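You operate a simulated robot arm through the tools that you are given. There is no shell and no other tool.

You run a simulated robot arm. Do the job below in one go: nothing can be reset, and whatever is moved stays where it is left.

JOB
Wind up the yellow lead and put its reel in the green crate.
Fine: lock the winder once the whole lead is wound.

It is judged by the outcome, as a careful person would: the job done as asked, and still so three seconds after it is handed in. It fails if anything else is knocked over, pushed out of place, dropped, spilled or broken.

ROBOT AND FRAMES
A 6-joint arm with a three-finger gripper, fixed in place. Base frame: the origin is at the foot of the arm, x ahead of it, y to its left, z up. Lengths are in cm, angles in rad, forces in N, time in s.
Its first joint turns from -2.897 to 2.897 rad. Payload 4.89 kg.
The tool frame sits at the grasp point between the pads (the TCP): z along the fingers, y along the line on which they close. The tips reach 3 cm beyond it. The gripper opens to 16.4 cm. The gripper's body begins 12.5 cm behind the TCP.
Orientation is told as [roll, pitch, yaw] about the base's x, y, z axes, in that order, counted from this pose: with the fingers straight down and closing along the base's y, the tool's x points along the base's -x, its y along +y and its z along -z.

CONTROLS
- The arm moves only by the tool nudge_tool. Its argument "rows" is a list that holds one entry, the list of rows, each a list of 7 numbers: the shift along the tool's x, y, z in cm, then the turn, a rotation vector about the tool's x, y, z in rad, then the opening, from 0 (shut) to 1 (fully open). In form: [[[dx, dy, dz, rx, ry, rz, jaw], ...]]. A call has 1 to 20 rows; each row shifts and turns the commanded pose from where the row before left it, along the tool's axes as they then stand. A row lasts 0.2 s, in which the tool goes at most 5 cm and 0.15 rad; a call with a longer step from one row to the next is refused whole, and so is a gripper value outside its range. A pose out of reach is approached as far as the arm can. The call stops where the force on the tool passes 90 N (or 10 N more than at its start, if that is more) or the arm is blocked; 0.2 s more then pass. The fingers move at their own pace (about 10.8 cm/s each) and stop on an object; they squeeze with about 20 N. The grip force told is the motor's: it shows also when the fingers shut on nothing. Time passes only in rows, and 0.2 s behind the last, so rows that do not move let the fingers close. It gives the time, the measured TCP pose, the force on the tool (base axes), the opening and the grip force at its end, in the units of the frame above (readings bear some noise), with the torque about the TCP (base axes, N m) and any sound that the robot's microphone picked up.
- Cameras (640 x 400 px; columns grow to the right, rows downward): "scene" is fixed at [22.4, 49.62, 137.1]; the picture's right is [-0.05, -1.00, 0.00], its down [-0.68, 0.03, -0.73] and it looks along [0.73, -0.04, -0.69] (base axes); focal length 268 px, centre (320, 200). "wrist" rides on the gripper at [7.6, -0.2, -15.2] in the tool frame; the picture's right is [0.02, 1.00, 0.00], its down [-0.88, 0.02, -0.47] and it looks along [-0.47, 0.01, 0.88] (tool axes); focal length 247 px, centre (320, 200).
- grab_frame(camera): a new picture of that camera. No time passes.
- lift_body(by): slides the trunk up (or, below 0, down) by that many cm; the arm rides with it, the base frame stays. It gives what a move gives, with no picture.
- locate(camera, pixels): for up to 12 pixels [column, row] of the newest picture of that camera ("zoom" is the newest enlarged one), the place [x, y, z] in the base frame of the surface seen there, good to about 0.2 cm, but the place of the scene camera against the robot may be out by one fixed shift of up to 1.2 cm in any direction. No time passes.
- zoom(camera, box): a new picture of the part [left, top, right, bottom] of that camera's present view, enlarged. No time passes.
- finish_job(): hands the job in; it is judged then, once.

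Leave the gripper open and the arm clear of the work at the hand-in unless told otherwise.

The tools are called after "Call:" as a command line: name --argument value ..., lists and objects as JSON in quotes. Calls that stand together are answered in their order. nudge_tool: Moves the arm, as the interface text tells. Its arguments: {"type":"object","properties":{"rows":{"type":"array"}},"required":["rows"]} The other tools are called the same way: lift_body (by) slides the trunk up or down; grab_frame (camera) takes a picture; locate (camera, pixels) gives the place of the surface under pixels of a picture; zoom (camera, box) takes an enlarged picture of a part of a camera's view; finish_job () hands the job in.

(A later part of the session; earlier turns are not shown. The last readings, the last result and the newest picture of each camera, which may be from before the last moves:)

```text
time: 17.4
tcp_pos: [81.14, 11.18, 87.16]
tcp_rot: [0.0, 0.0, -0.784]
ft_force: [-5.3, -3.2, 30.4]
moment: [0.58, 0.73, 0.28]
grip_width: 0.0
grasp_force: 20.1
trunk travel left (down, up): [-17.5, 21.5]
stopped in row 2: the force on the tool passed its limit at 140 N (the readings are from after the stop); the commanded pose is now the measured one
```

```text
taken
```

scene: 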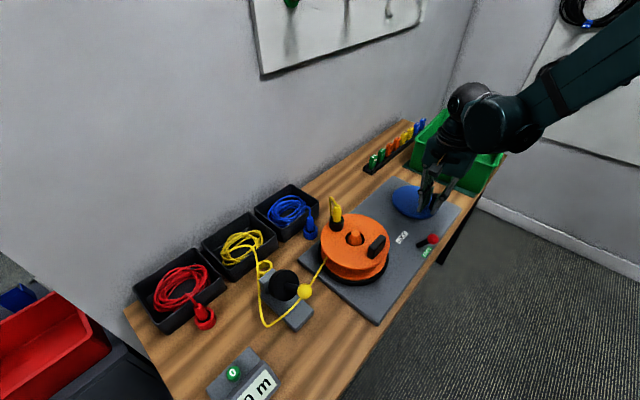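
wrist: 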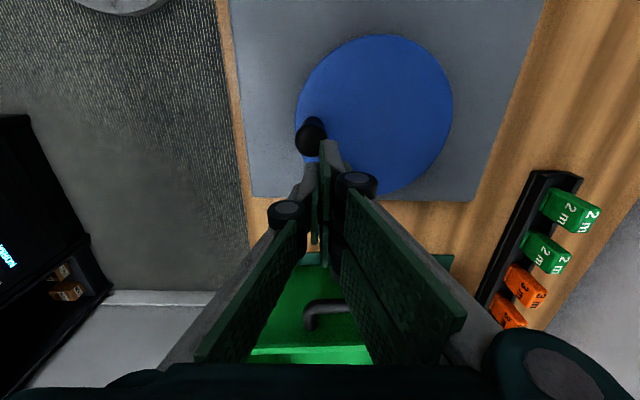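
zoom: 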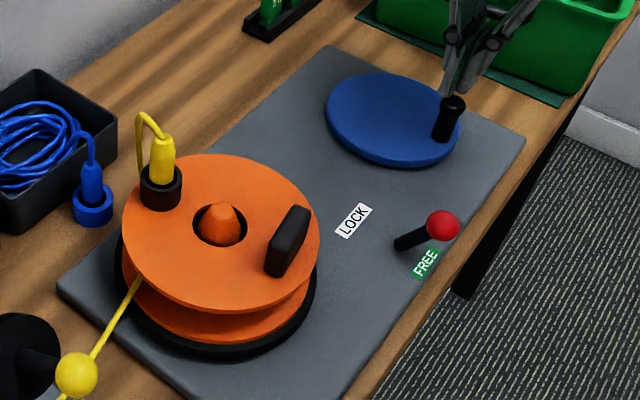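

The move stopped after a firm contact at TCP z≈87.2, with the tips at z≈84.2, which is knob-top height. The moment reading puts the contact about 2.9 cm towards the knob, so the fingers reach further that way than I assumed. I'll lift off first, then measure the finger outline with the camera.

Call:
nudge_tool --rows '[[[0, 0, -1.0, 0, 0, 0, 0.0], [0, 0, -1.0, 0, 0, 0, 0.0], [0, 0, 0, 0, 0, 0, 0.0]]]'

Call:
zoom --camera "wrist" --box '[270, 90, 410, 210]'

Call:
locate --camera "wrist" --pixels '[[330, 145], [322, 145], [338, 150], [310, 168], [303, 170], [325, 160], [345, 170], [318, 190], [340, 190], [295, 200], [312, 130], [355, 180]]'

```text
time: 18.2
tcp_pos: [81.15, 11.22, 88.99]
tcp_rot: [0.0, 0.001, -0.784]
ft_force: [-0.7, -0.1, 0.0]
moment: [0.04, -0.01, 0.01]
grip_width: 0.0
grasp_force: 20.3
trunk travel left (down, up): [-17.5, 21.5]
```

```text
3.33 times, centred on (340, 150) of wrist
```

zoom: 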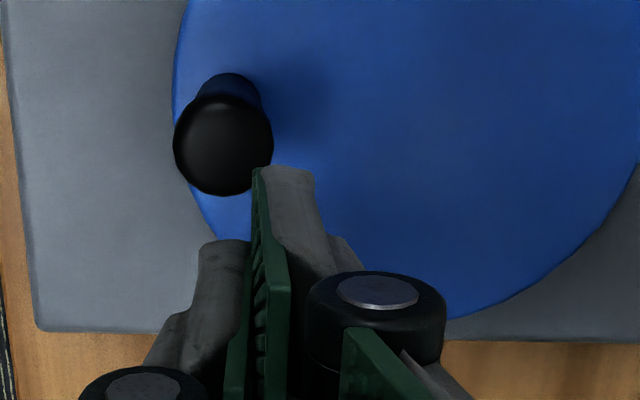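

```text
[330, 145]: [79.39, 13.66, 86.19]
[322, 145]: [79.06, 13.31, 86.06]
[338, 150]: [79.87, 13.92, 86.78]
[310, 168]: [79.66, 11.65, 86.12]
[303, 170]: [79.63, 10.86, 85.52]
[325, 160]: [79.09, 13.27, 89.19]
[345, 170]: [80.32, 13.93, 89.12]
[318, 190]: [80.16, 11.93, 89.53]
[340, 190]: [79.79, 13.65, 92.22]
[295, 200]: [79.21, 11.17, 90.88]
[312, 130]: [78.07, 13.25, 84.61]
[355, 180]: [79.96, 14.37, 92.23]
```

The camera shows why. The +u side of the gripper has two fingers side by side, reaching ±2.95 cm across, while the −u side has a single finger ±1.3 cm wide. One of the wide pair landed on the knob top. I'll push with only the single finger instead, with the jaws opened about 5 cm so the pair stays clear. First I'll move over and lower it behind the knob.

Call:
nudge_tool --rows '[[[0, 1.5, 0, 0, 0, 0, 0.305], [0, 1.4, 0, 0, 0, 0, 0.305], [0, 0, 0, 0, 0, 0, 0.305], [0, 0, 2, 0, 0, 0, 0.305], [0, 0, 2, 0, 0, 0, 0.305], [0, 0, 1.4, 0, 0, 0, 0.305], [0, 0, 0, 0, 0, 0, 0.305]]]'

Call:
grab_frame --camera "wrist"

Call:
zoom --camera "wrist" --box '[220, 80, 420, 240]'

```text
time: 19.8
tcp_pos: [83.22, 13.28, 83.51]
tcp_rot: [0.001, 0.002, -0.784]
ft_force: [0.5, 0.3, -0.8]
moment: [-0.04, 0.03, -0.01]
grip_width: 5.01
grasp_force: 0.1
trunk travel left (down, up): [-17.5, 21.5]
```

```text
taken
```

wrist: 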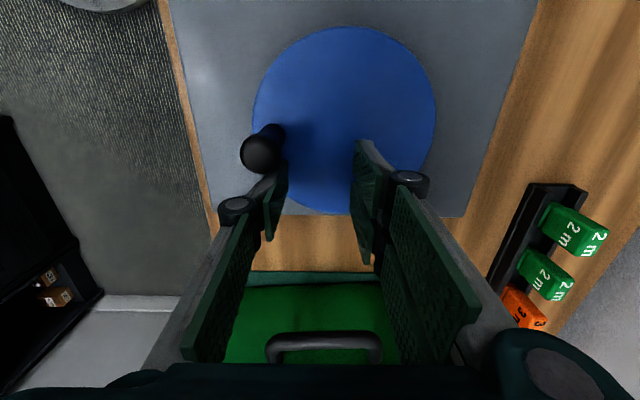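

```text
2.50 times, centred on (320, 160) of wrist
```

zoom: 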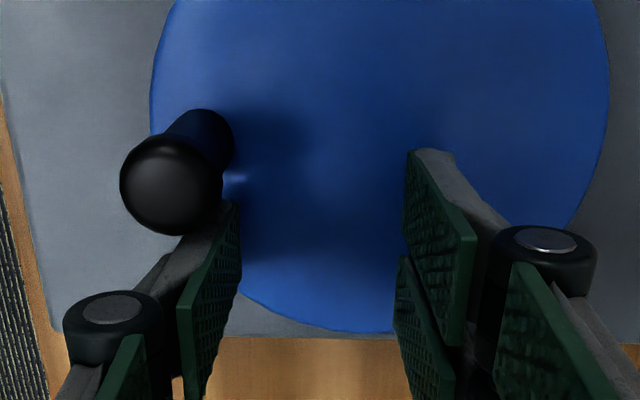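

The single finger is down just behind the knob. Now a slow push clockwise in small steps.

Call:
nudge_tool --rows '[[[0.3, 0, 0, 0, 0, 0, 0.305], [0.2, 0, 0, 0, 0, 0, 0.305], [0.2, 0, 0, 0, 0, 0, 0.305], [0.2, 0, 0, 0, 0, 0, 0.305], [0.1, 0, 0, 0, 0, 0, 0.305]]]'

Call:
zoom --camera "wrist" --box '[220, 80, 420, 240]'

Call:
zoom --camera "scene" --box '[310, 160, 470, 300]'

```text
time: 21.0
tcp_pos: [82.7, 13.57, 83.55]
tcp_rot: [0.0, -0.003, -0.786]
ft_force: [59.5, -56.1, 20.9]
moment: [-0.32, 0.88, 2.92]
grip_width: 4.95
grasp_force: 0.1
trunk travel left (down, up): [-17.5, 21.5]
```

```text
2.50 times, centred on (320, 160) of wrist
```

zoom: 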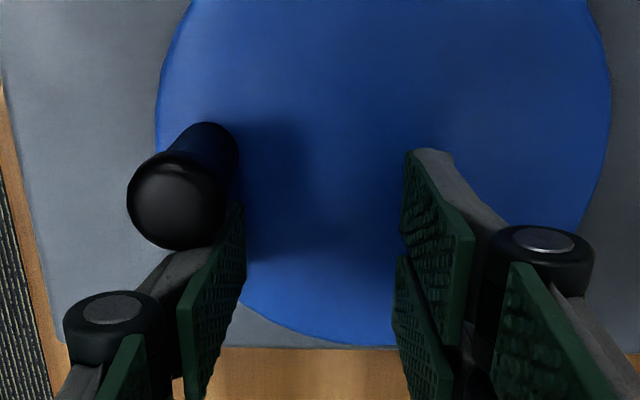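

```text
2.86 times, centred on (390, 230) of scene
```

zoom: 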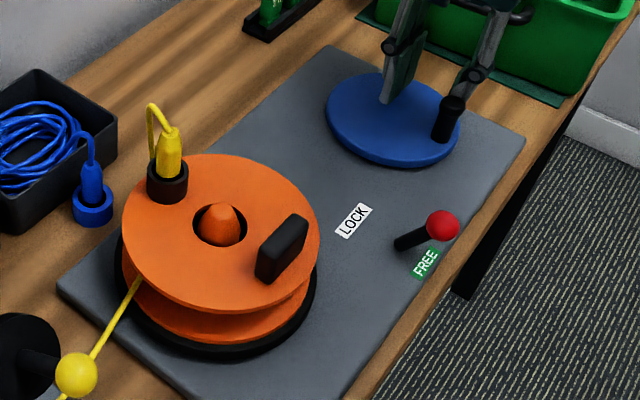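

The push reads about 82 N. The reel did turn a little clockwise: its plug and handle both shifted, so crank and reel turn the same way. I'll wait a moment to see whether the force relaxes, meaning slow movement, or stays, meaning something is holding it.

Call:
nudge_tool --rows '[[[0, 0, 0, 0, 0, 0, 0.305], [0, 0, 0, 0, 0, 0, 0.305], [0, 0, 0, 0, 0, 0, 0.305]]]'

Call:
zoom --camera "scene" --box '[310, 160, 470, 300]'

Call:
zoom --camera "scene" --box '[200, 220, 340, 340]'

```text
time: 21.5
tcp_pos: [82.74, 13.49, 83.37]
tcp_rot: [-0.003, -0.004, -0.787]
ft_force: [20.1, -17.9, 0.1]
moment: [0.15, -0.01, 0.91]
grip_width: 4.93
grasp_force: 0.0
trunk travel left (down, up): [-17.5, 21.5]
stopped in row 2: the force on the tool passed its limit at 96 N (the readings are from after the stop); the commanded pose is now the measured one
```

```text
2.86 times, centred on (390, 230) of scene
```

zoom: 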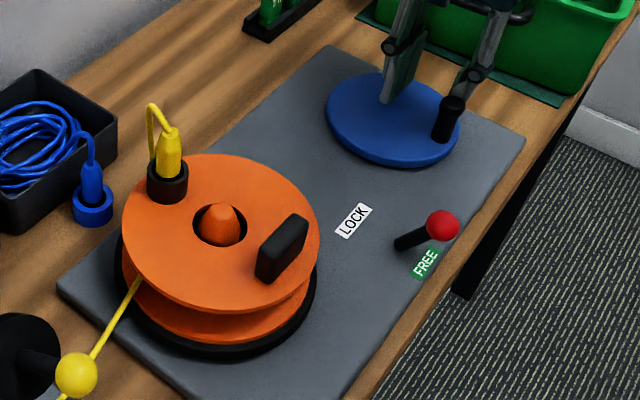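

```text
3.33 times, centred on (270, 280) of scene
```

zoom: 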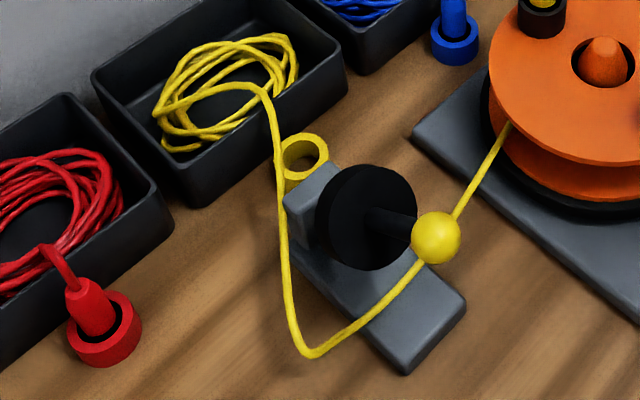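

The force keeps building and the crank is held, so it's blocked clockwise apart from a little play. That could be a stop because winding goes the other way, so I'll test counter-clockwise. I'll back off, rise, cross to the knob's −v side and push +v gently.

Call:
nudge_tool --rows '[[[-0.4, 0, 0, 0, 0, 0, 0.305], [0, 0, -3, 0, 0, 0, 0.305], [0, 0, -2.6, 0, 0, 0, 0.305], [2.85, 0, 0, 0, 0, 0, 0.305], [2.85, 0, 0, 0, 0, 0, 0.305], [0, 0, 0, 0, 0, 0, 0.305]]]'

Call:
grab_frame --camera "wrist"

Call:
zoom --camera "wrist" --box '[200, 100, 420, 280]'

Call:
zoom --camera "scene" --box '[310, 160, 470, 300]'

```text
time: 22.9
tcp_pos: [78.84, 17.65, 88.92]
tcp_rot: [-0.002, -0.004, -0.786]
ft_force: [-0.3, 0.3, 0.6]
moment: [0.02, 0.01, 0.01]
grip_width: 5.0
grasp_force: 0.2
trunk travel left (down, up): [-17.5, 21.5]
```

```text
taken
```

wrist: 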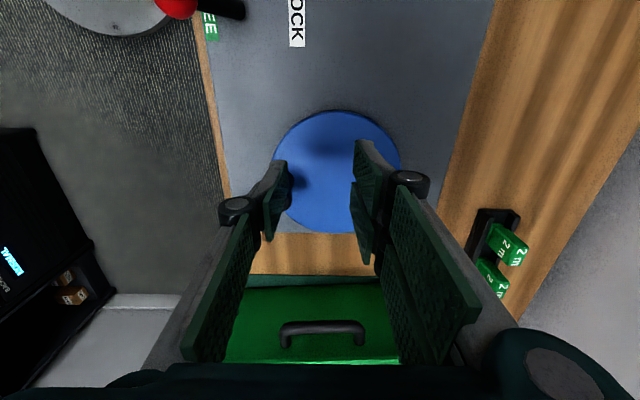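

```text
2.22 times, centred on (310, 190) of wrist
```

zoom: 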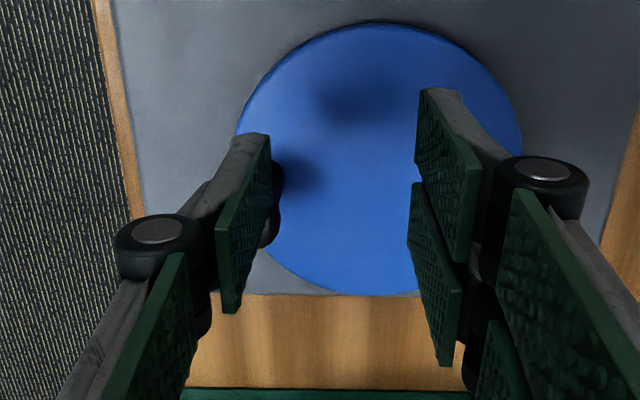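

```text
2.86 times, centred on (390, 230) of scene
```

zoom: 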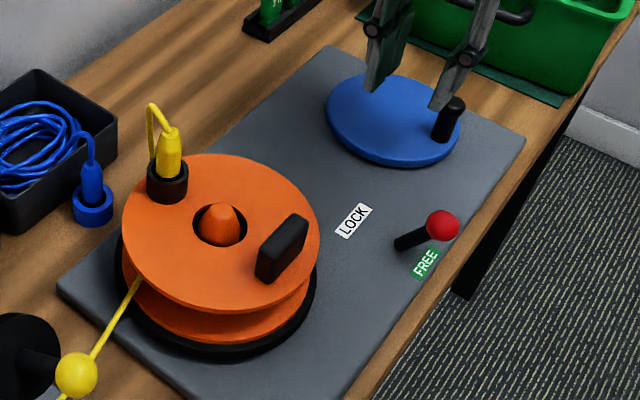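

The reel kept its small clockwise shift. I'll lower on this side and push the knob counter-clockwise gently.

Call:
nudge_tool --rows '[[[0, 0, 2, 0, 0, 0, 0.305], [0, 0, 2, 0, 0, 0, 0.305], [0, 0, 1.3, 0, 0, 0, 0.305], [-0.5, 0, 0, 0, 0, 0, 0.305], [-0.3, 0, 0, 0, 0, 0, 0.305], [-0.2, 0, 0, 0, 0, 0, 0.305], [-0.2, 0, 0, 0, 0, 0, 0.305], [-0.2, 0, 0, 0, 0, 0, 0.305]]]'

Call:
zoom --camera "scene" --box '[310, 160, 470, 300]'

```text
time: 24.7
tcp_pos: [79.81, 16.51, 83.86]
tcp_rot: [-0.002, -0.002, -0.787]
ft_force: [0.8, 0.3, -0.2]
moment: [0.03, 0.02, -0.03]
grip_width: 4.99
grasp_force: 0.1
trunk travel left (down, up): [-17.5, 21.5]
```

```text
2.86 times, centred on (390, 230) of scene
```

zoom: 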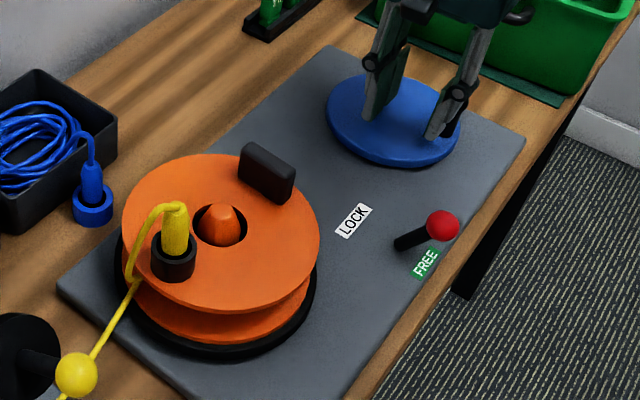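

Counter-clockwise moves freely with no force, and the reel turned a lot counter-clockwise, about 1 rad. I'll check where the knob is, what the lead looks like and what the counter shows.

Call:
grab_frame --camera "wrist"

Call:
zoom --camera "wrist" --box '[200, 100, 420, 280]'

Call:
zoom --camera "scene" --box '[190, 220, 350, 400]'

Call:
grab_frame --camera "scene"

```text
taken
```

wrist: 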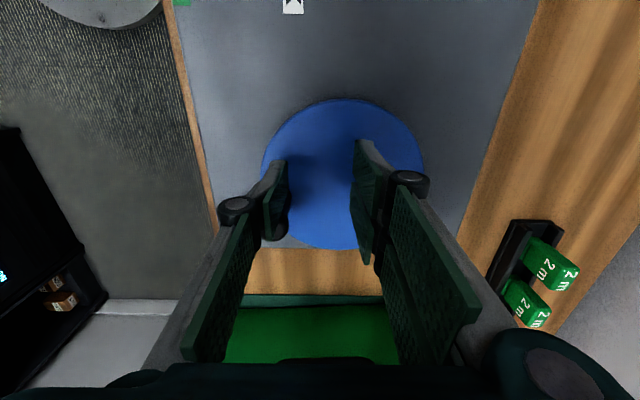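

```text
2.22 times, centred on (310, 190) of wrist
```

zoom: 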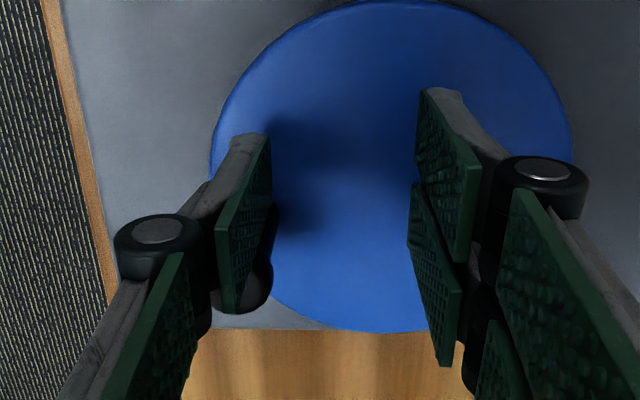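

```text
2.22 times, centred on (270, 310) of scene
```

zoom: 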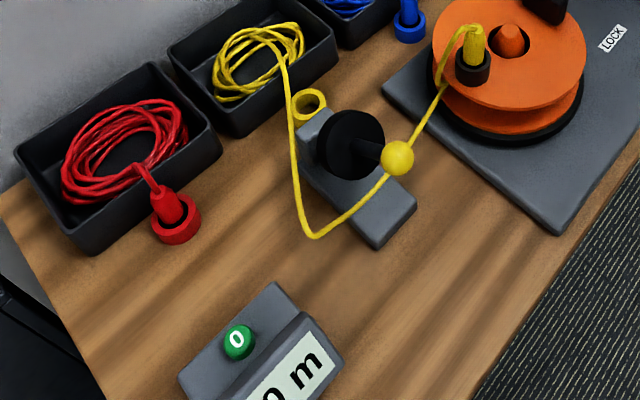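

```text
taken
```

scene: 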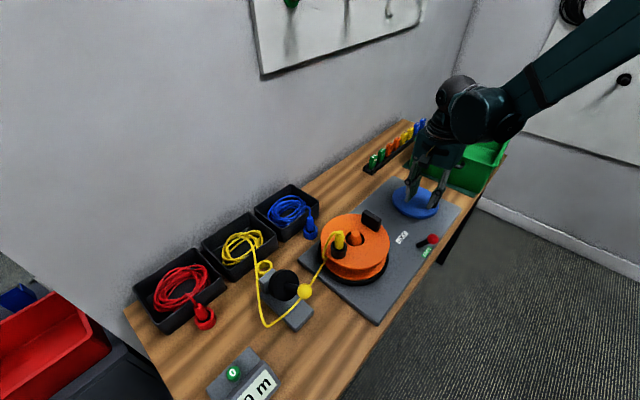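

The knob sits just ahead of the single finger, yet the reel swung by about 1 rad, so I need the actual crank-to-reel ratio. I also need to see which way the lead is taken up. I'll raise the arm and look from above.

Call:
nudge_tool --rows '[[[0.5, 0, -3, 0, 0, 0, 0.305], [0.5, 0, -4, 0, 0, 0, 0.305], [3, -1, -4, 0, 0, 0, 0.305], [4, -1, -1, 0, 0, 0, 0.305], [4, -1, -1, 0, 0, 0, 0.305], [4, -1, -1, 0, 0, 0, 0.305], [4, -1, -1, 0, 0, 0, 0.305], [0, 0, 0, 0, 0, 0, 0.305]]]'

Call:
grab_frame --camera "wrist"

Call:
zoom --camera "wrist" --box '[250, 20, 450, 180]'

```text
refused: row 3 steps farther than a row can; nothing moved
```

```text
taken
```

wrist: 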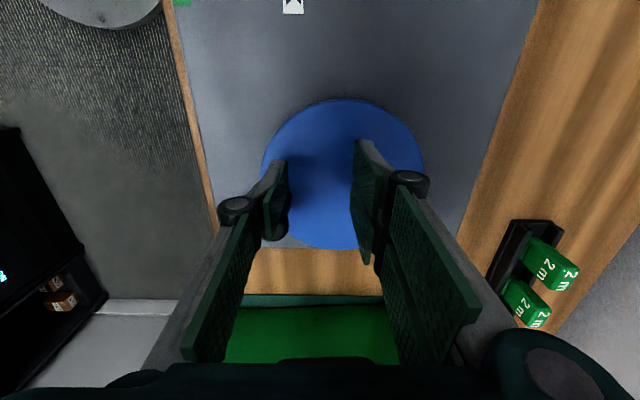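

```text
2.50 times, centred on (350, 100) of wrist
```

zoom: 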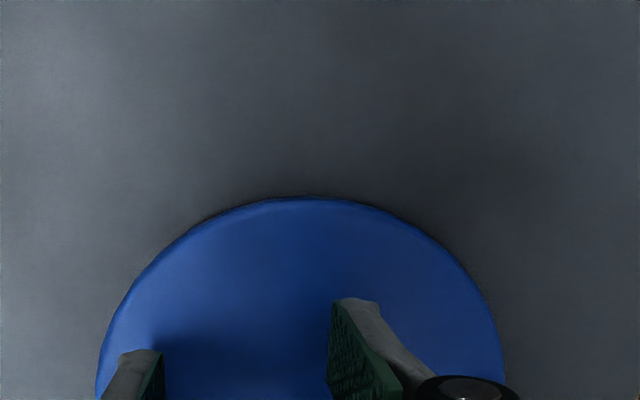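

That call was refused because one step was too long. I'll raise the arm again with shorter steps, staying high, and move back to overlook both the crank and the reel.

Call:
nudge_tool --rows '[[[0.4, 0, 0, 0, 0, 0, 0.305], [0, 0, -4.5, 0, 0, 0, 0.305], [0, 0, -4.5, 0, 0, 0, 0.305], [0, 0, -4.5, 0, 0, 0, 0.305], [3.5, -1, -3, 0, 0, 0, 0.305], [3.5, -1, -3, 0, 0, 0, 0.305], [3.5, -1, -3, 0, 0, 0, 0.305], [4.5, 0, -1.5, 0, 0, 0, 0.305], [4.5, 0, -1.5, 0, 0, 0, 0.305], [4.5, 0, -1.5, 0, 0, 0, 0.305], [0, 0, 0, 0, 0, 0, 0.305]]]'

Call:
grab_frame --camera "wrist"

```text
time: 27.1
tcp_pos: [60.35, 31.84, 110.66]
tcp_rot: [-0.001, -0.003, -0.786]
ft_force: [0.2, -0.1, -0.3]
moment: [0.02, -0.01, -0.04]
grip_width: 5.01
grasp_force: 0.1
trunk travel left (down, up): [-17.5, 21.5]
```

```text
taken
```

wrist: 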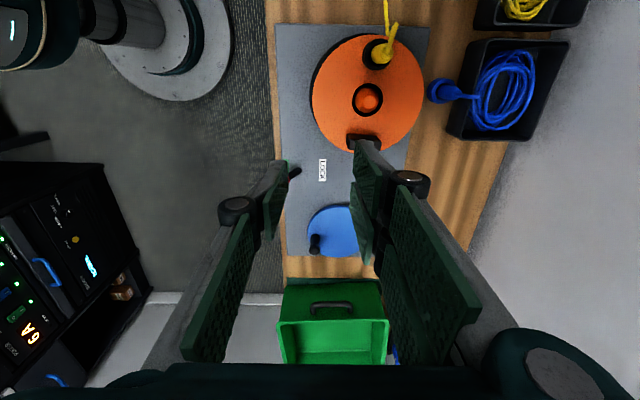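

The reel now has its handle on the +v side and the plug on the −v side, a turn of nearly 90° CCW. I'll measure the knob and the handle.

Call:
zoom --camera "wrist" --box '[290, 180, 390, 270]'

Call:
locate --camera "wrist" --pixels '[[314, 243], [309, 243], [319, 243], [314, 238], [314, 249], [308, 220], [330, 206], [345, 257], [362, 137], [350, 137], [377, 137], [368, 98]]'

Call:
zoom --camera "wrist" --box '[290, 0, 450, 170]'

```text
4.44 times, centred on (340, 225) of wrist
```

zoom: 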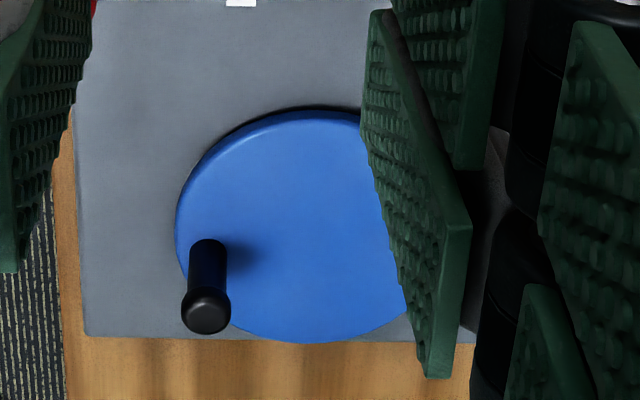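

```text
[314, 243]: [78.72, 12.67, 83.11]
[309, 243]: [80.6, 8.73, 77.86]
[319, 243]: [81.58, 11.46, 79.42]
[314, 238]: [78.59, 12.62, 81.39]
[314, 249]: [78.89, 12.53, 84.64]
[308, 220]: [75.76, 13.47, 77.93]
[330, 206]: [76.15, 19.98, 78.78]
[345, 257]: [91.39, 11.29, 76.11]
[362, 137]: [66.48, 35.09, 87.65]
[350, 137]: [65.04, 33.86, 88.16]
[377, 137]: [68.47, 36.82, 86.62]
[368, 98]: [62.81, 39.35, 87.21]
```

```text
2.35 times, centred on (370, 85) of wrist
```

zoom: 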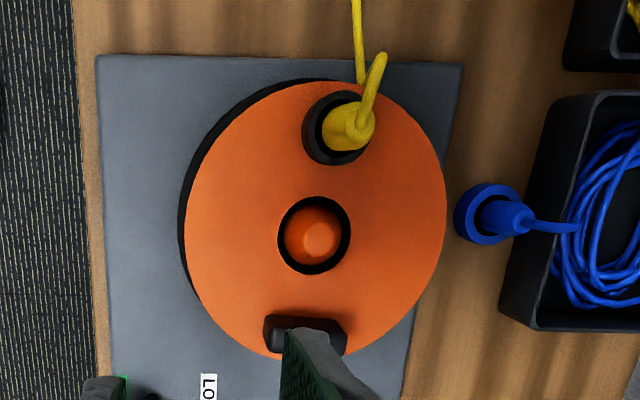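

The crank moved only about 0.1 rad while the reel turned nearly 1.5 rad, so the ratio may be large. I'll push the knob another 0.3 rad or so counter-clockwise, then check whether the counter's last digit, the lead and the bin change.

Call:
nudge_tool --rows '[[[-4.76, 0.56, 0, 0, 0, 0, 0.305], [-4.76, 0.56, 0, 0, 0, 0, 0.305], [-4.76, 0.56, 0, 0, 0, 0, 0.305], [-4.76, 0.56, 0, 0, 0, 0, 0.305], [-4.76, 0.56, 0, 0, 0, 0, 0.305], [0, 0, 4.5, 0, 0, 0, 0.305], [0, 0, 4.5, 0, 0, 0, 0.305], [0, 0, 4.5, 0, 0, 0, 0.305], [0, 0, 4.5, 0, 0, 0, 0.305], [0, 0, 4.5, 0, 0, 0, 0.305], [0, 0, 4.5, 0, 0, 0, 0.305], [0, 0, 0, 0, 0, 0, 0.305]]]'

Call:
nudge_tool --rows '[[[-0.482, -0.213, 0, 0, 0, 0, 0.305], [-0.502, -0.164, 0, 0, 0, 0, 0.305], [-0.516, -0.113, 0, 0, 0, 0, 0.305], [-0.524, -0.062, 0, 0, 0, 0, 0.305]]]'

Call:
grab_frame --camera "scene"

Call:
zoom --camera "scene" --box '[190, 180, 450, 400]'

```text
time: 29.7
tcp_pos: [79.65, 17.14, 83.9]
tcp_rot: [-0.001, -0.003, -0.787]
ft_force: [-1.1, 0.9, 0.3]
moment: [0.0, -0.01, 0.0]
grip_width: 5.01
grasp_force: 0.1
trunk travel left (down, up): [-17.5, 21.5]
```

```text
time: 30.7
tcp_pos: [80.47, 15.01, 83.93]
tcp_rot: [-0.003, -0.003, -0.787]
ft_force: [0.1, 0.1, -0.6]
moment: [-0.01, -0.01, 0.0]
grip_width: 4.97
grasp_force: 0.1
trunk travel left (down, up): [-17.5, 21.5]
```

```text
taken
```

scene: 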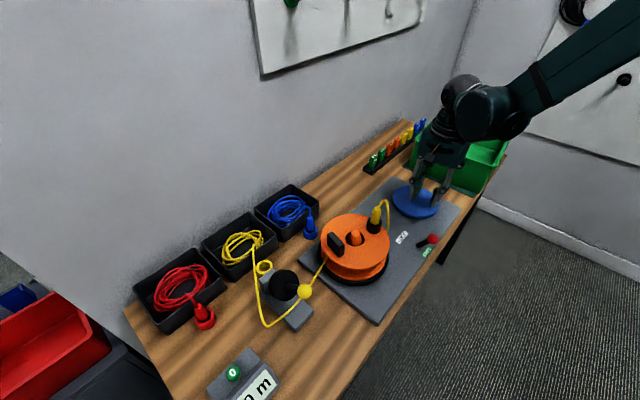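

```text
1.82 times, centred on (320, 290) of scene
```

zoom: 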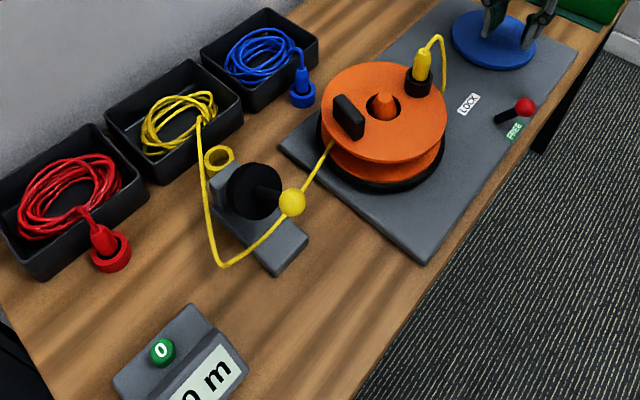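

The reel turned about half a turn more. I'll look closely at the counter and the lead entry.

Call:
zoom --camera "scene" --box '[190, 330, 310, 400]'

Call:
zoom --camera "scene" --box '[290, 180, 410, 300]'

Call:
grab_frame --camera "wrist"

```text
5.33 times, centred on (250, 365) of scene
```

zoom: 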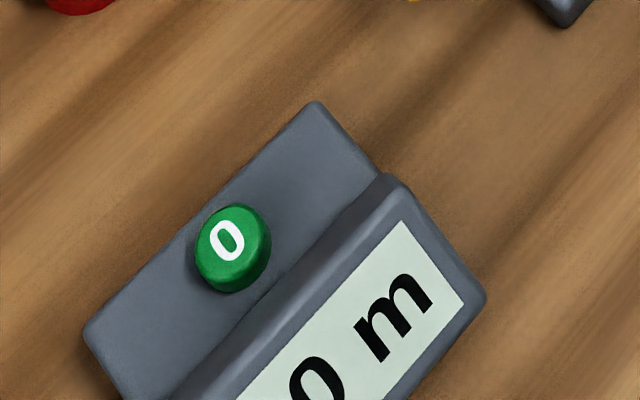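

```text
3.33 times, centred on (350, 240) of scene
```

zoom: 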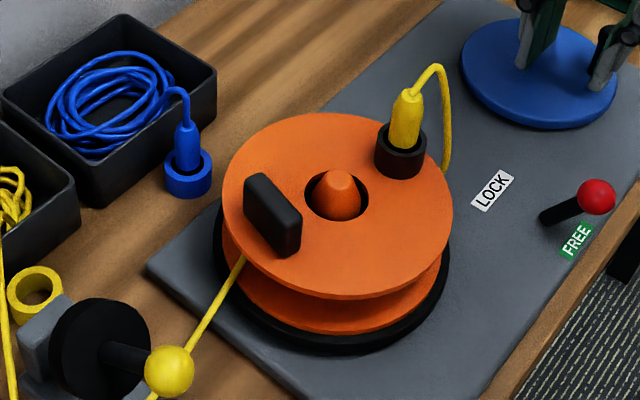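

```text
taken
```

wrist: 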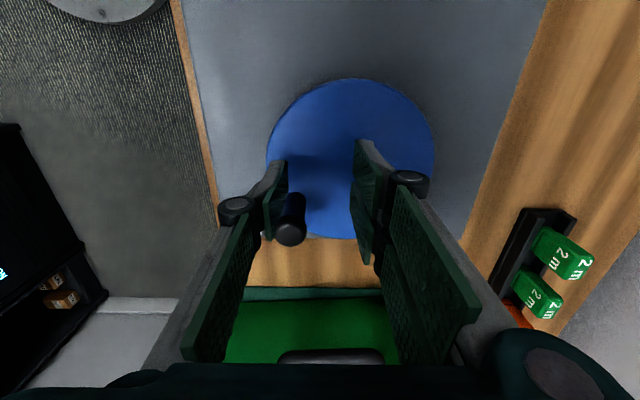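

The counter still ends in "0 m". I'll measure the knob to get the ratio.

Call:
locate --camera "wrist" --pixels '[[290, 233], [284, 233], [297, 233], [290, 226], [290, 241], [352, 78], [400, 95], [430, 130], [425, 200], [300, 105]]'

Call:
locate --camera "scene" --pixels '[[336, 243], [343, 234], [340, 247], [376, 226], [356, 235], [352, 238], [374, 229]]'

```text
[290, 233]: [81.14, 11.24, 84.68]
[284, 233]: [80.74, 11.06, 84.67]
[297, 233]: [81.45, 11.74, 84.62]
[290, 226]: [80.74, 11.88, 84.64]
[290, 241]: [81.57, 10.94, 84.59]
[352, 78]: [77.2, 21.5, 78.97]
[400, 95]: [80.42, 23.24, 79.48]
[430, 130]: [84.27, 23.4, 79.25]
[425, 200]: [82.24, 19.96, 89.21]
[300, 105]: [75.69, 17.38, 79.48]
```

```text
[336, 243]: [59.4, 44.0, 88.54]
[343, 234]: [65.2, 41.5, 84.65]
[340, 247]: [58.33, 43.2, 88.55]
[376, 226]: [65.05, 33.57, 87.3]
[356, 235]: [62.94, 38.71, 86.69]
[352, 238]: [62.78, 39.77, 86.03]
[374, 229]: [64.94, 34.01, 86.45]
```

The knob moved about 0.5 rad. I'll check whether the reel is still coasting by waiting a moment and looking again.

Call:
nudge_tool --rows '[[[0.5, 0, 0, 0, 0, 0, 0.305], [0.5, 0, 0, 0, 0, 0, 0.305], [0, 0, 0, 0, 0, 0, 0.305], [0, 0, 0, 0, 0, 0, 0.305]]]'

Call:
zoom --camera "scene" --box '[290, 180, 410, 300]'

Call:
grab_frame --camera "wrist"

```text
time: 31.7
tcp_pos: [79.59, 15.81, 83.95]
tcp_rot: [-0.001, -0.003, -0.787]
ft_force: [0.2, 0.0, 0.2]
moment: [0.01, 0.02, 0.0]
grip_width: 4.97
grasp_force: 0.1
trunk travel left (down, up): [-17.5, 21.5]
```

```text
3.33 times, centred on (350, 240) of scene
```

zoom: 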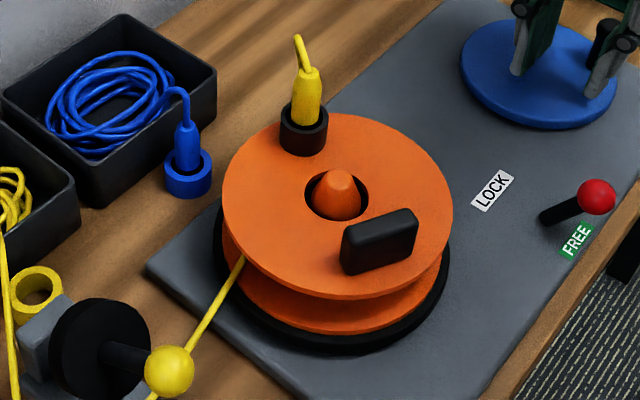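

```text
taken
```

wrist: 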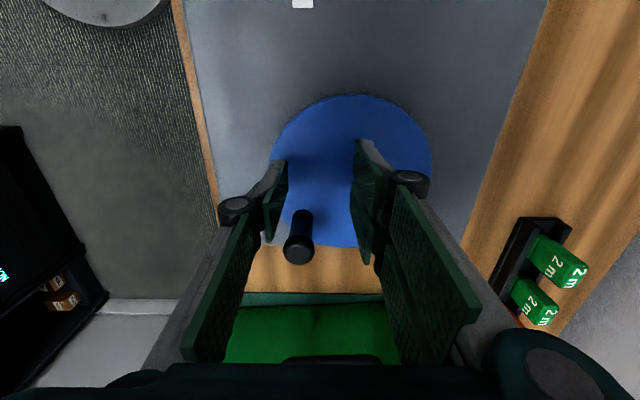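

The reel and crank are coasting together, very freely. I'll wait until it stops and then measure again.

Call:
locate --camera "wrist" --pixels '[[299, 252], [291, 252], [307, 252], [299, 244], [299, 260]]'

Call:
nudge_tool --rows '[[[0, 0, 0, 0, 0, 0, 0.305], [0, 0, 0, 0, 0, 0, 0.305], [0, 0, 0, 0, 0, 0, 0.305], [0, 0, 0, 0, 0, 0, 0.305]]]'

Call:
grab_frame --camera "wrist"

Call:
zoom --camera "scene" --box '[290, 180, 410, 300]'

```text
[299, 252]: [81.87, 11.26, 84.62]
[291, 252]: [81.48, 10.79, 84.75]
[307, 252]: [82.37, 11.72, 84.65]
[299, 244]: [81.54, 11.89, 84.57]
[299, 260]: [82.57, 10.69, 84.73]
```

```text
time: 32.7
tcp_pos: [79.72, 15.79, 83.91]
tcp_rot: [-0.004, -0.004, -0.786]
ft_force: [-0.8, -0.6, 0.3]
moment: [0.0, -0.02, -0.01]
grip_width: 5.0
grasp_force: 0.1
trunk travel left (down, up): [-17.5, 21.5]
```

```text
taken
```

wrist: 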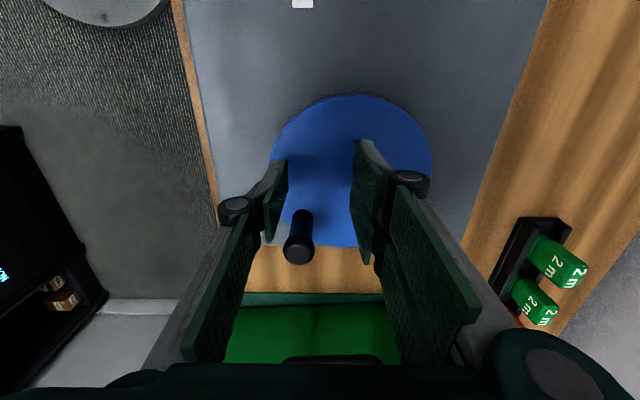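

```text
3.33 times, centred on (350, 240) of scene
```

zoom: 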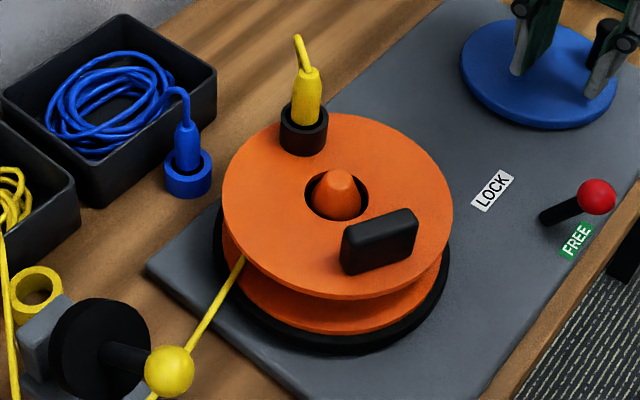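

It has stopped, so coasting is short. Next I'll go and read the whole counter from above, since the scene camera only shows its right end.

Call:
nudge_tool --rows '[[[0, 0, -4.7, 0, 0, 0, 0.305], [0, 0, -4.7, 0, 0, 0, 0.305], [0, 0, -4.7, 0, 0, 0, 0.305], [0, 0, -4.7, 0, 0, 0, 0.305], [0, 0, -4.7, 0, 0, 0, 0.305], [0, 0, -4.7, 0, 0, 0, 0.305], [4.8, -0.5, 0, 0, 0, 0, 0.305], [4.8, -0.5, 0, 0, 0, 0, 0.305], [4.8, -0.5, 0, 0, 0, 0, 0.305], [4.8, -0.5, 0, 0, 0, 0, 0.305], [4.8, -0.5, 0, 0, 0, 0, 0.305], [4.8, -0.5, 0, 0, 0, 0, 0.305], [4.8, -0.5, 0, 0, 0, 0, 0.305], [4.8, -0.5, 0, 0, 0, 0, 0.305], [4.8, -0.5, 0, 0, 0, 0, 0.305], [0, 0, 0, 0, 0, 0, 0.305]]]'

Call:
grab_frame --camera "wrist"

```text
time: 36.1
tcp_pos: [45.64, 43.11, 111.89]
tcp_rot: [-0.002, -0.005, -0.787]
ft_force: [0.3, -0.1, 0.0]
moment: [0.01, -0.02, -0.02]
grip_width: 4.98
grasp_force: 0.1
trunk travel left (down, up): [-17.5, 21.5]
```

```text
taken
```

wrist: 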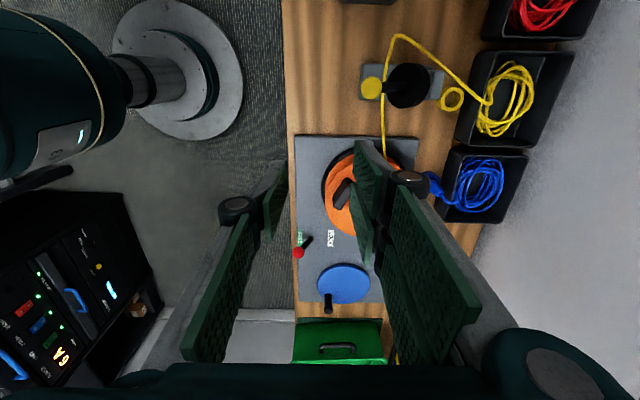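

The counter is just out of view at the top, so I'll move a bit further along.

Call:
nudge_tool --rows '[[[4.8, 0.5, 0, 0, 0, 0, 0.305], [4.8, 0.5, 0, 0, 0, 0, 0.305], [4.8, 0.5, 0, 0, 0, 0, 0.305], [4.8, 0.5, 0, 0, 0, 0, 0.305], [0, 0, 0, 0, 0, 0, 0.305]]]'

Call:
grab_frame --camera "wrist"

```text
time: 37.3
tcp_pos: [33.48, 58.22, 111.73]
tcp_rot: [-0.001, -0.003, -0.785]
ft_force: [-0.1, 0.5, 0.0]
moment: [-0.04, -0.03, 0.01]
grip_width: 5.0
grasp_force: 0.0
trunk travel left (down, up): [-17.5, 21.5]
```

```text
taken
```

wrist: 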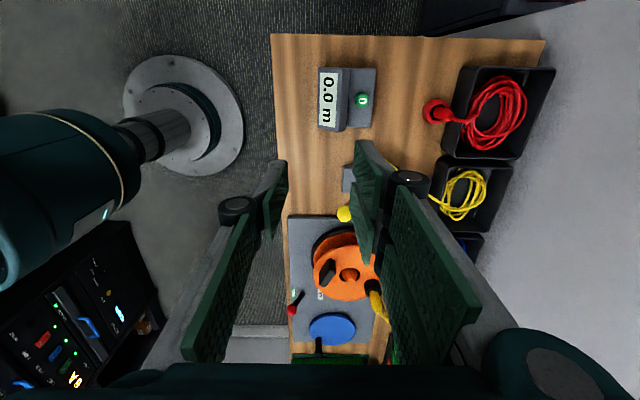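

The counter reads 0.0 m, so turning counter-clockwise hasn't counted anything. Before cranking more, I want a proper look at the guide with the yellow ball, as it may be a clamp holding the lead. I'll move so it sits mid-picture.

Call:
nudge_tool --rows '[[[0, 4, 0, 0, 0, 0, 0.6], [0, 4, 0, 0, 0, 0, 0.6], [-1.5, 2, 1.5, 0, 0, 0, 0.6], [0, 0, 1.5, 0, 0, 0, 0.6]]]'

Call:
grab_frame --camera "wrist"

Call:
zoom --camera "wrist" --box '[260, 140, 400, 240]'

```text
time: 38.3
tcp_pos: [42.06, 64.25, 108.84]
tcp_rot: [-0.001, -0.004, -0.788]
ft_force: [0.6, 0.4, -1.1]
moment: [-0.12, 0.07, 0.01]
grip_width: 9.84
grasp_force: 0.1
trunk travel left (down, up): [-17.5, 21.5]
```

```text
taken
```

wrist: 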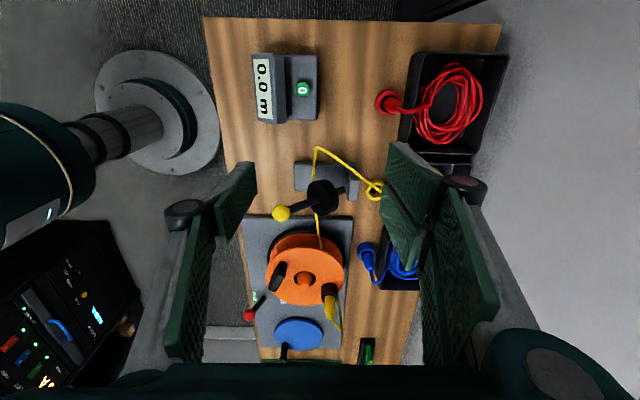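

```text
4.00 times, centred on (330, 190) of wrist
```

zoom: 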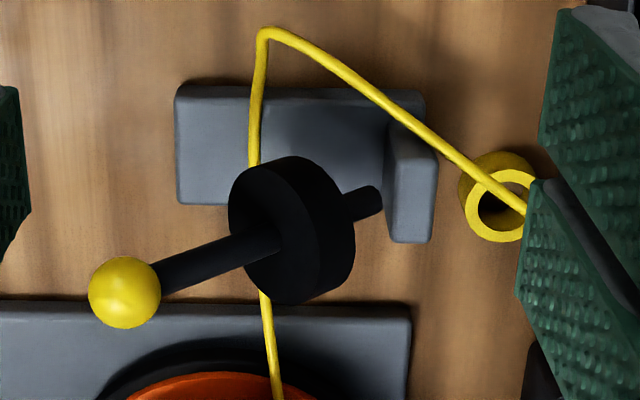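

Now it's clear. The black disc is a roller on an arm hinged at the grey upright, with the yellow ball as its handle, and it's raised above the lead. That makes it a measuring arm rather than a clamp, so the counter staying at 0.0 says nothing about winding. I'll look into the reel gap from here to see how the lead lies on the hub.

Call:
zoom --camera "wrist" --box '[240, 205, 370, 320]'

Call:
locate --camera "wrist" --pixels '[[282, 213], [300, 205], [320, 195], [338, 188], [319, 215], [320, 235], [321, 245], [316, 165], [350, 185], [305, 170], [330, 185], [322, 225]]'

```text
3.48 times, centred on (305, 262) of wrist
```

zoom: 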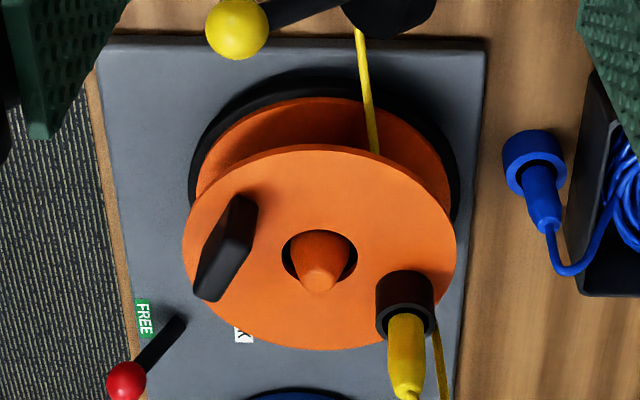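

```text
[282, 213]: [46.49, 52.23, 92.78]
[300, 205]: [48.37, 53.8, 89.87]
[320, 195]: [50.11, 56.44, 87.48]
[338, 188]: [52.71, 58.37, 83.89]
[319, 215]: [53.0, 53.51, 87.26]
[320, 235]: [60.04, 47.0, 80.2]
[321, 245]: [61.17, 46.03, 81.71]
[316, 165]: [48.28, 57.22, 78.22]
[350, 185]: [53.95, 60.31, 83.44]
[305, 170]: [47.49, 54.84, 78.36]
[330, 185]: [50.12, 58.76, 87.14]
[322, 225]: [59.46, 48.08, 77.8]
```

The lead meets the hub on its +u side, which means clockwise should take it in, yet clockwise was blocked at the start position. To tell a ratchet from an end stop, I'll push clockwise from the present knob position (about 0.76 rad round) and see whether it moves. First I'll travel back at height and lower ahead of the knob.

Call:
nudge_tool --rows '[[[-4.82, -0.27, 0, 0, 0, 0, 0.305], [-4.82, -0.27, 0, 0, 0, 0, 0.305], [-4.82, -0.27, 0, 0, 0, 0, 0.305], [-4.82, -0.27, 0, 0, 0, 0, 0.305], [-4.82, -0.27, 0, 0, 0, 0, 0.305], [-4.82, -0.27, 0, 0, 0, 0, 0.305], [-4.82, -0.27, 0, 0, 0, 0, 0.305], [-4.82, -0.27, 0, 0, 0, 0, 0.305], [-4.82, -0.27, 0, 0, 0, 0, 0.305], [-4.82, -0.27, 0, 0, 0, 0, 0.305], [-4.82, -0.27, 0, 0, 0, 0, 0.305], [-4.82, -0.27, 0, 0, 0, 0, 0.305], [-4.82, -0.27, 0, 0, 0, 0, 0.305], [-4.82, -0.27, 0, 0, 0, 0, 0.305], [0, 0, 4, 0, 0, 0, 0.305], [0, 0, 4, 0, 0, 0, 0.305], [0, 0, 4, 0, 0, 0, 0.305], [0, 0, 0, 0, 0, 0, 0.305]]]'

Call:
grab_frame --camera "wrist"

Call:
zoom --camera "scene" --box '[290, 160, 470, 300]'

```text
time: 42.1
tcp_pos: [86.85, 13.75, 96.84]
tcp_rot: [-0.002, -0.004, -0.789]
ft_force: [0.9, -0.1, 0.1]
moment: [-0.02, 0.0, 0.0]
grip_width: 4.99
grasp_force: 0.0
trunk travel left (down, up): [-17.5, 21.5]
```

```text
taken
```

wrist: 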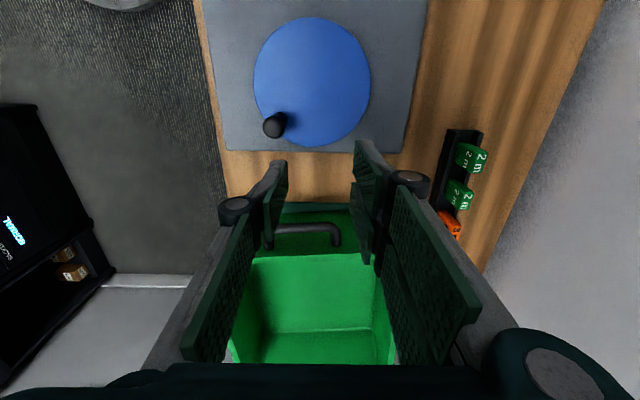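

```text
2.86 times, centred on (380, 230) of scene
```

zoom: 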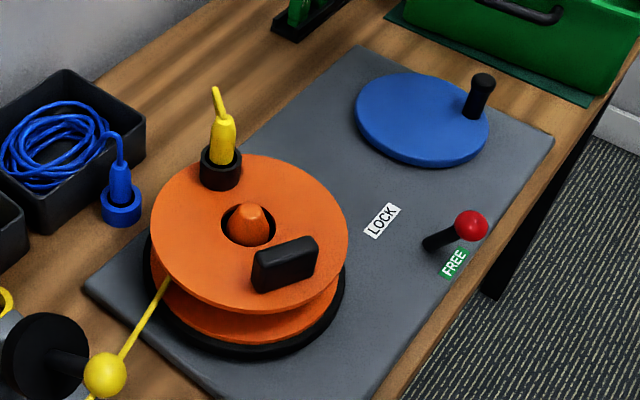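

The knob is clearly visible at (274,124). I'll measure it and then lower.

Call:
locate --camera "wrist" --pixels '[[273, 128], [265, 128], [281, 127], [273, 120], [273, 136], [254, 85], [370, 80], [310, 18], [320, 146]]'

Call:
nudge_tool --rows '[[[0, 0, 4.4, 0, 0, 0, 0.305], [0, 0, 4.4, 0, 0, 0, 0.305], [0, 0, 4.4, 0, 0, 0, 0.305], [0, 0, 0, 0, 0, 0, 0.305]]]'

Call:
grab_frame --camera "wrist"

```text
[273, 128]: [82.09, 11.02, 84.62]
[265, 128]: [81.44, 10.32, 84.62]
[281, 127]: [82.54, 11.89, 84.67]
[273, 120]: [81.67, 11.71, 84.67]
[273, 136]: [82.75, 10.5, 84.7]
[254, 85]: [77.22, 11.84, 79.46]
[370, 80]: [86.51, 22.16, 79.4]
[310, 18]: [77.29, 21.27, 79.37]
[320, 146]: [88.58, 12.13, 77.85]
```

```text
time: 43.1
tcp_pos: [86.95, 13.74, 83.81]
tcp_rot: [-0.003, -0.003, -0.788]
ft_force: [1.2, -1.0, 0.6]
moment: [-0.03, 0.06, 0.02]
grip_width: 4.99
grasp_force: 0.1
trunk travel left (down, up): [-17.5, 21.5]
```

```text
taken
```

wrist: 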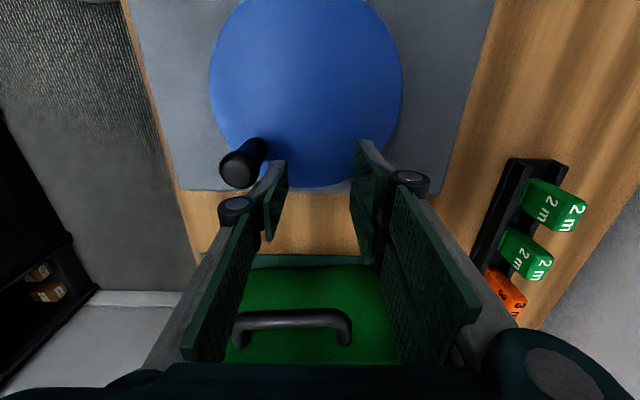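

The knob is at θ≈0.78 rad, radius ≈5.4. The single finger is just ahead of it, so I'll push clockwise gently.

Call:
nudge_tool --rows '[[[0.21, -0.21, 0, 0, 0, 0, 0.305], [0.21, -0.21, 0, 0, 0, 0, 0.305], [0.21, -0.21, 0, 0, 0, 0, 0.305], [0.14, -0.14, 0, 0, 0, 0, 0.305], [0.14, -0.14, 0, 0, 0, 0, 0.305], [0.14, -0.14, 0, 0, 0, 0, 0.305], [0.14, -0.14, 0, 0, 0, 0, 0.305], [0.14, -0.14, 0, 0, 0, 0, 0.305]]]'

Call:
grab_frame --camera "wrist"

Call:
zoom --camera "scene" --box '[290, 160, 470, 300]'

```text
time: 44.9
tcp_pos: [84.9, 13.49, 83.74]
tcp_rot: [-0.002, -0.003, -0.785]
ft_force: [0.5, 0.3, 0.0]
moment: [-0.02, -0.02, -0.01]
grip_width: 5.0
grasp_force: 0.1
trunk travel left (down, up): [-17.5, 21.5]
```

```text
taken
```

wrist: 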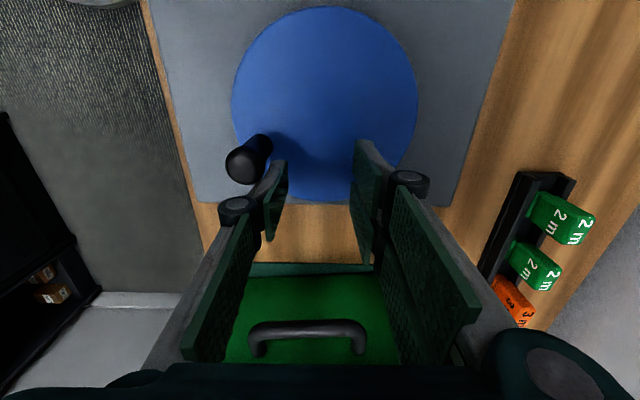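

```text
2.86 times, centred on (380, 230) of scene
```

zoom: 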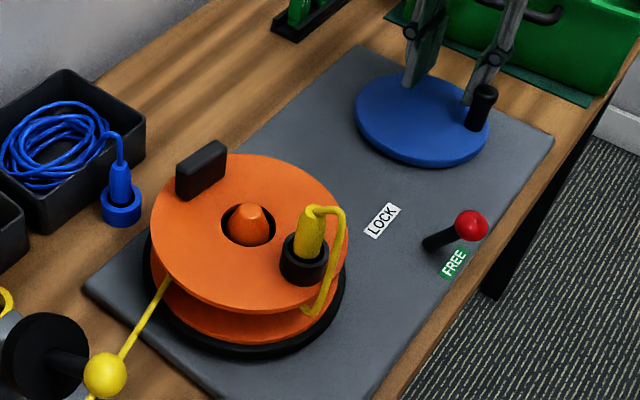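

Clockwise moved freely from here with no force, so there's no ratchet. The block is only at the original position, which fits the end stop of an empty reel that can't be unwound below zero. That makes counter-clockwise the winding direction. I'll rise, go round behind the knob on the −v side, and then push counter-clockwise along the circle while watching the bin and lead.

Call:
nudge_tool --rows '[[[0, 0.3, 0, 0, 0, 0, 0.305], [0, 0, -3, 0, 0, 0, 0.305], [0, 0, -2.6, 0, 0, 0, 0.305], [3.5, -0.7, 0, 0, 0, 0, 0.305], [3.66, -0.84, 0, 0, 0, 0, 0.305], [0, 0, 0, 0, 0, 0, 0.305]]]'

Call:
grab_frame --camera "wrist"

Call:
grab_frame --camera "scene"

Call:
zoom --camera "scene" --box '[290, 160, 470, 300]'

```text
time: 46.3
tcp_pos: [79.0, 17.85, 89.45]
tcp_rot: [-0.002, -0.003, -0.787]
ft_force: [-0.8, -0.4, 0.0]
moment: [0.02, -0.04, -0.03]
grip_width: 5.0
grasp_force: 0.0
trunk travel left (down, up): [-17.5, 21.5]
```

```text
taken
```

wrist: 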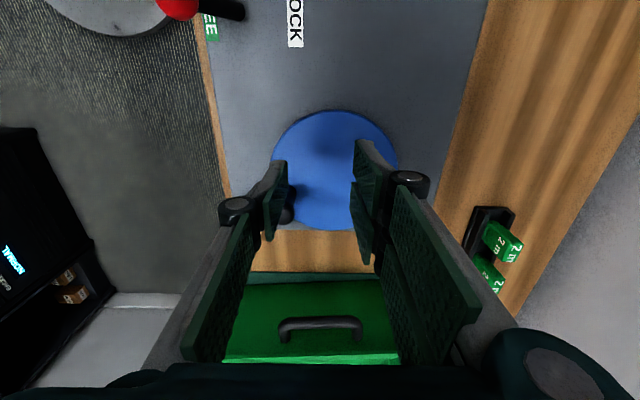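

```text
taken
```

scene: 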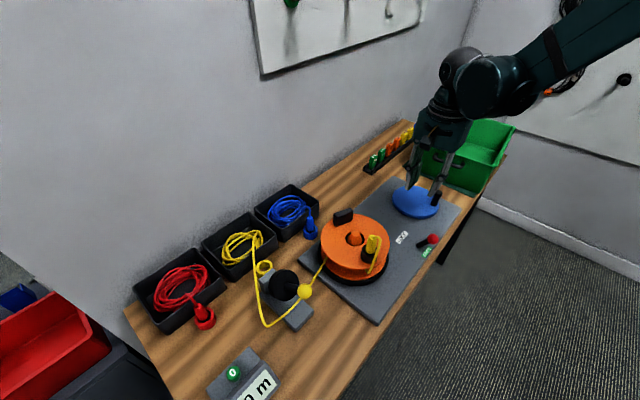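

```text
2.86 times, centred on (380, 230) of scene
```

zoom: 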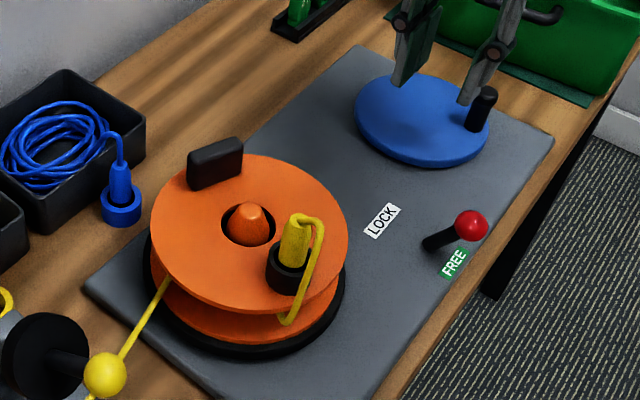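

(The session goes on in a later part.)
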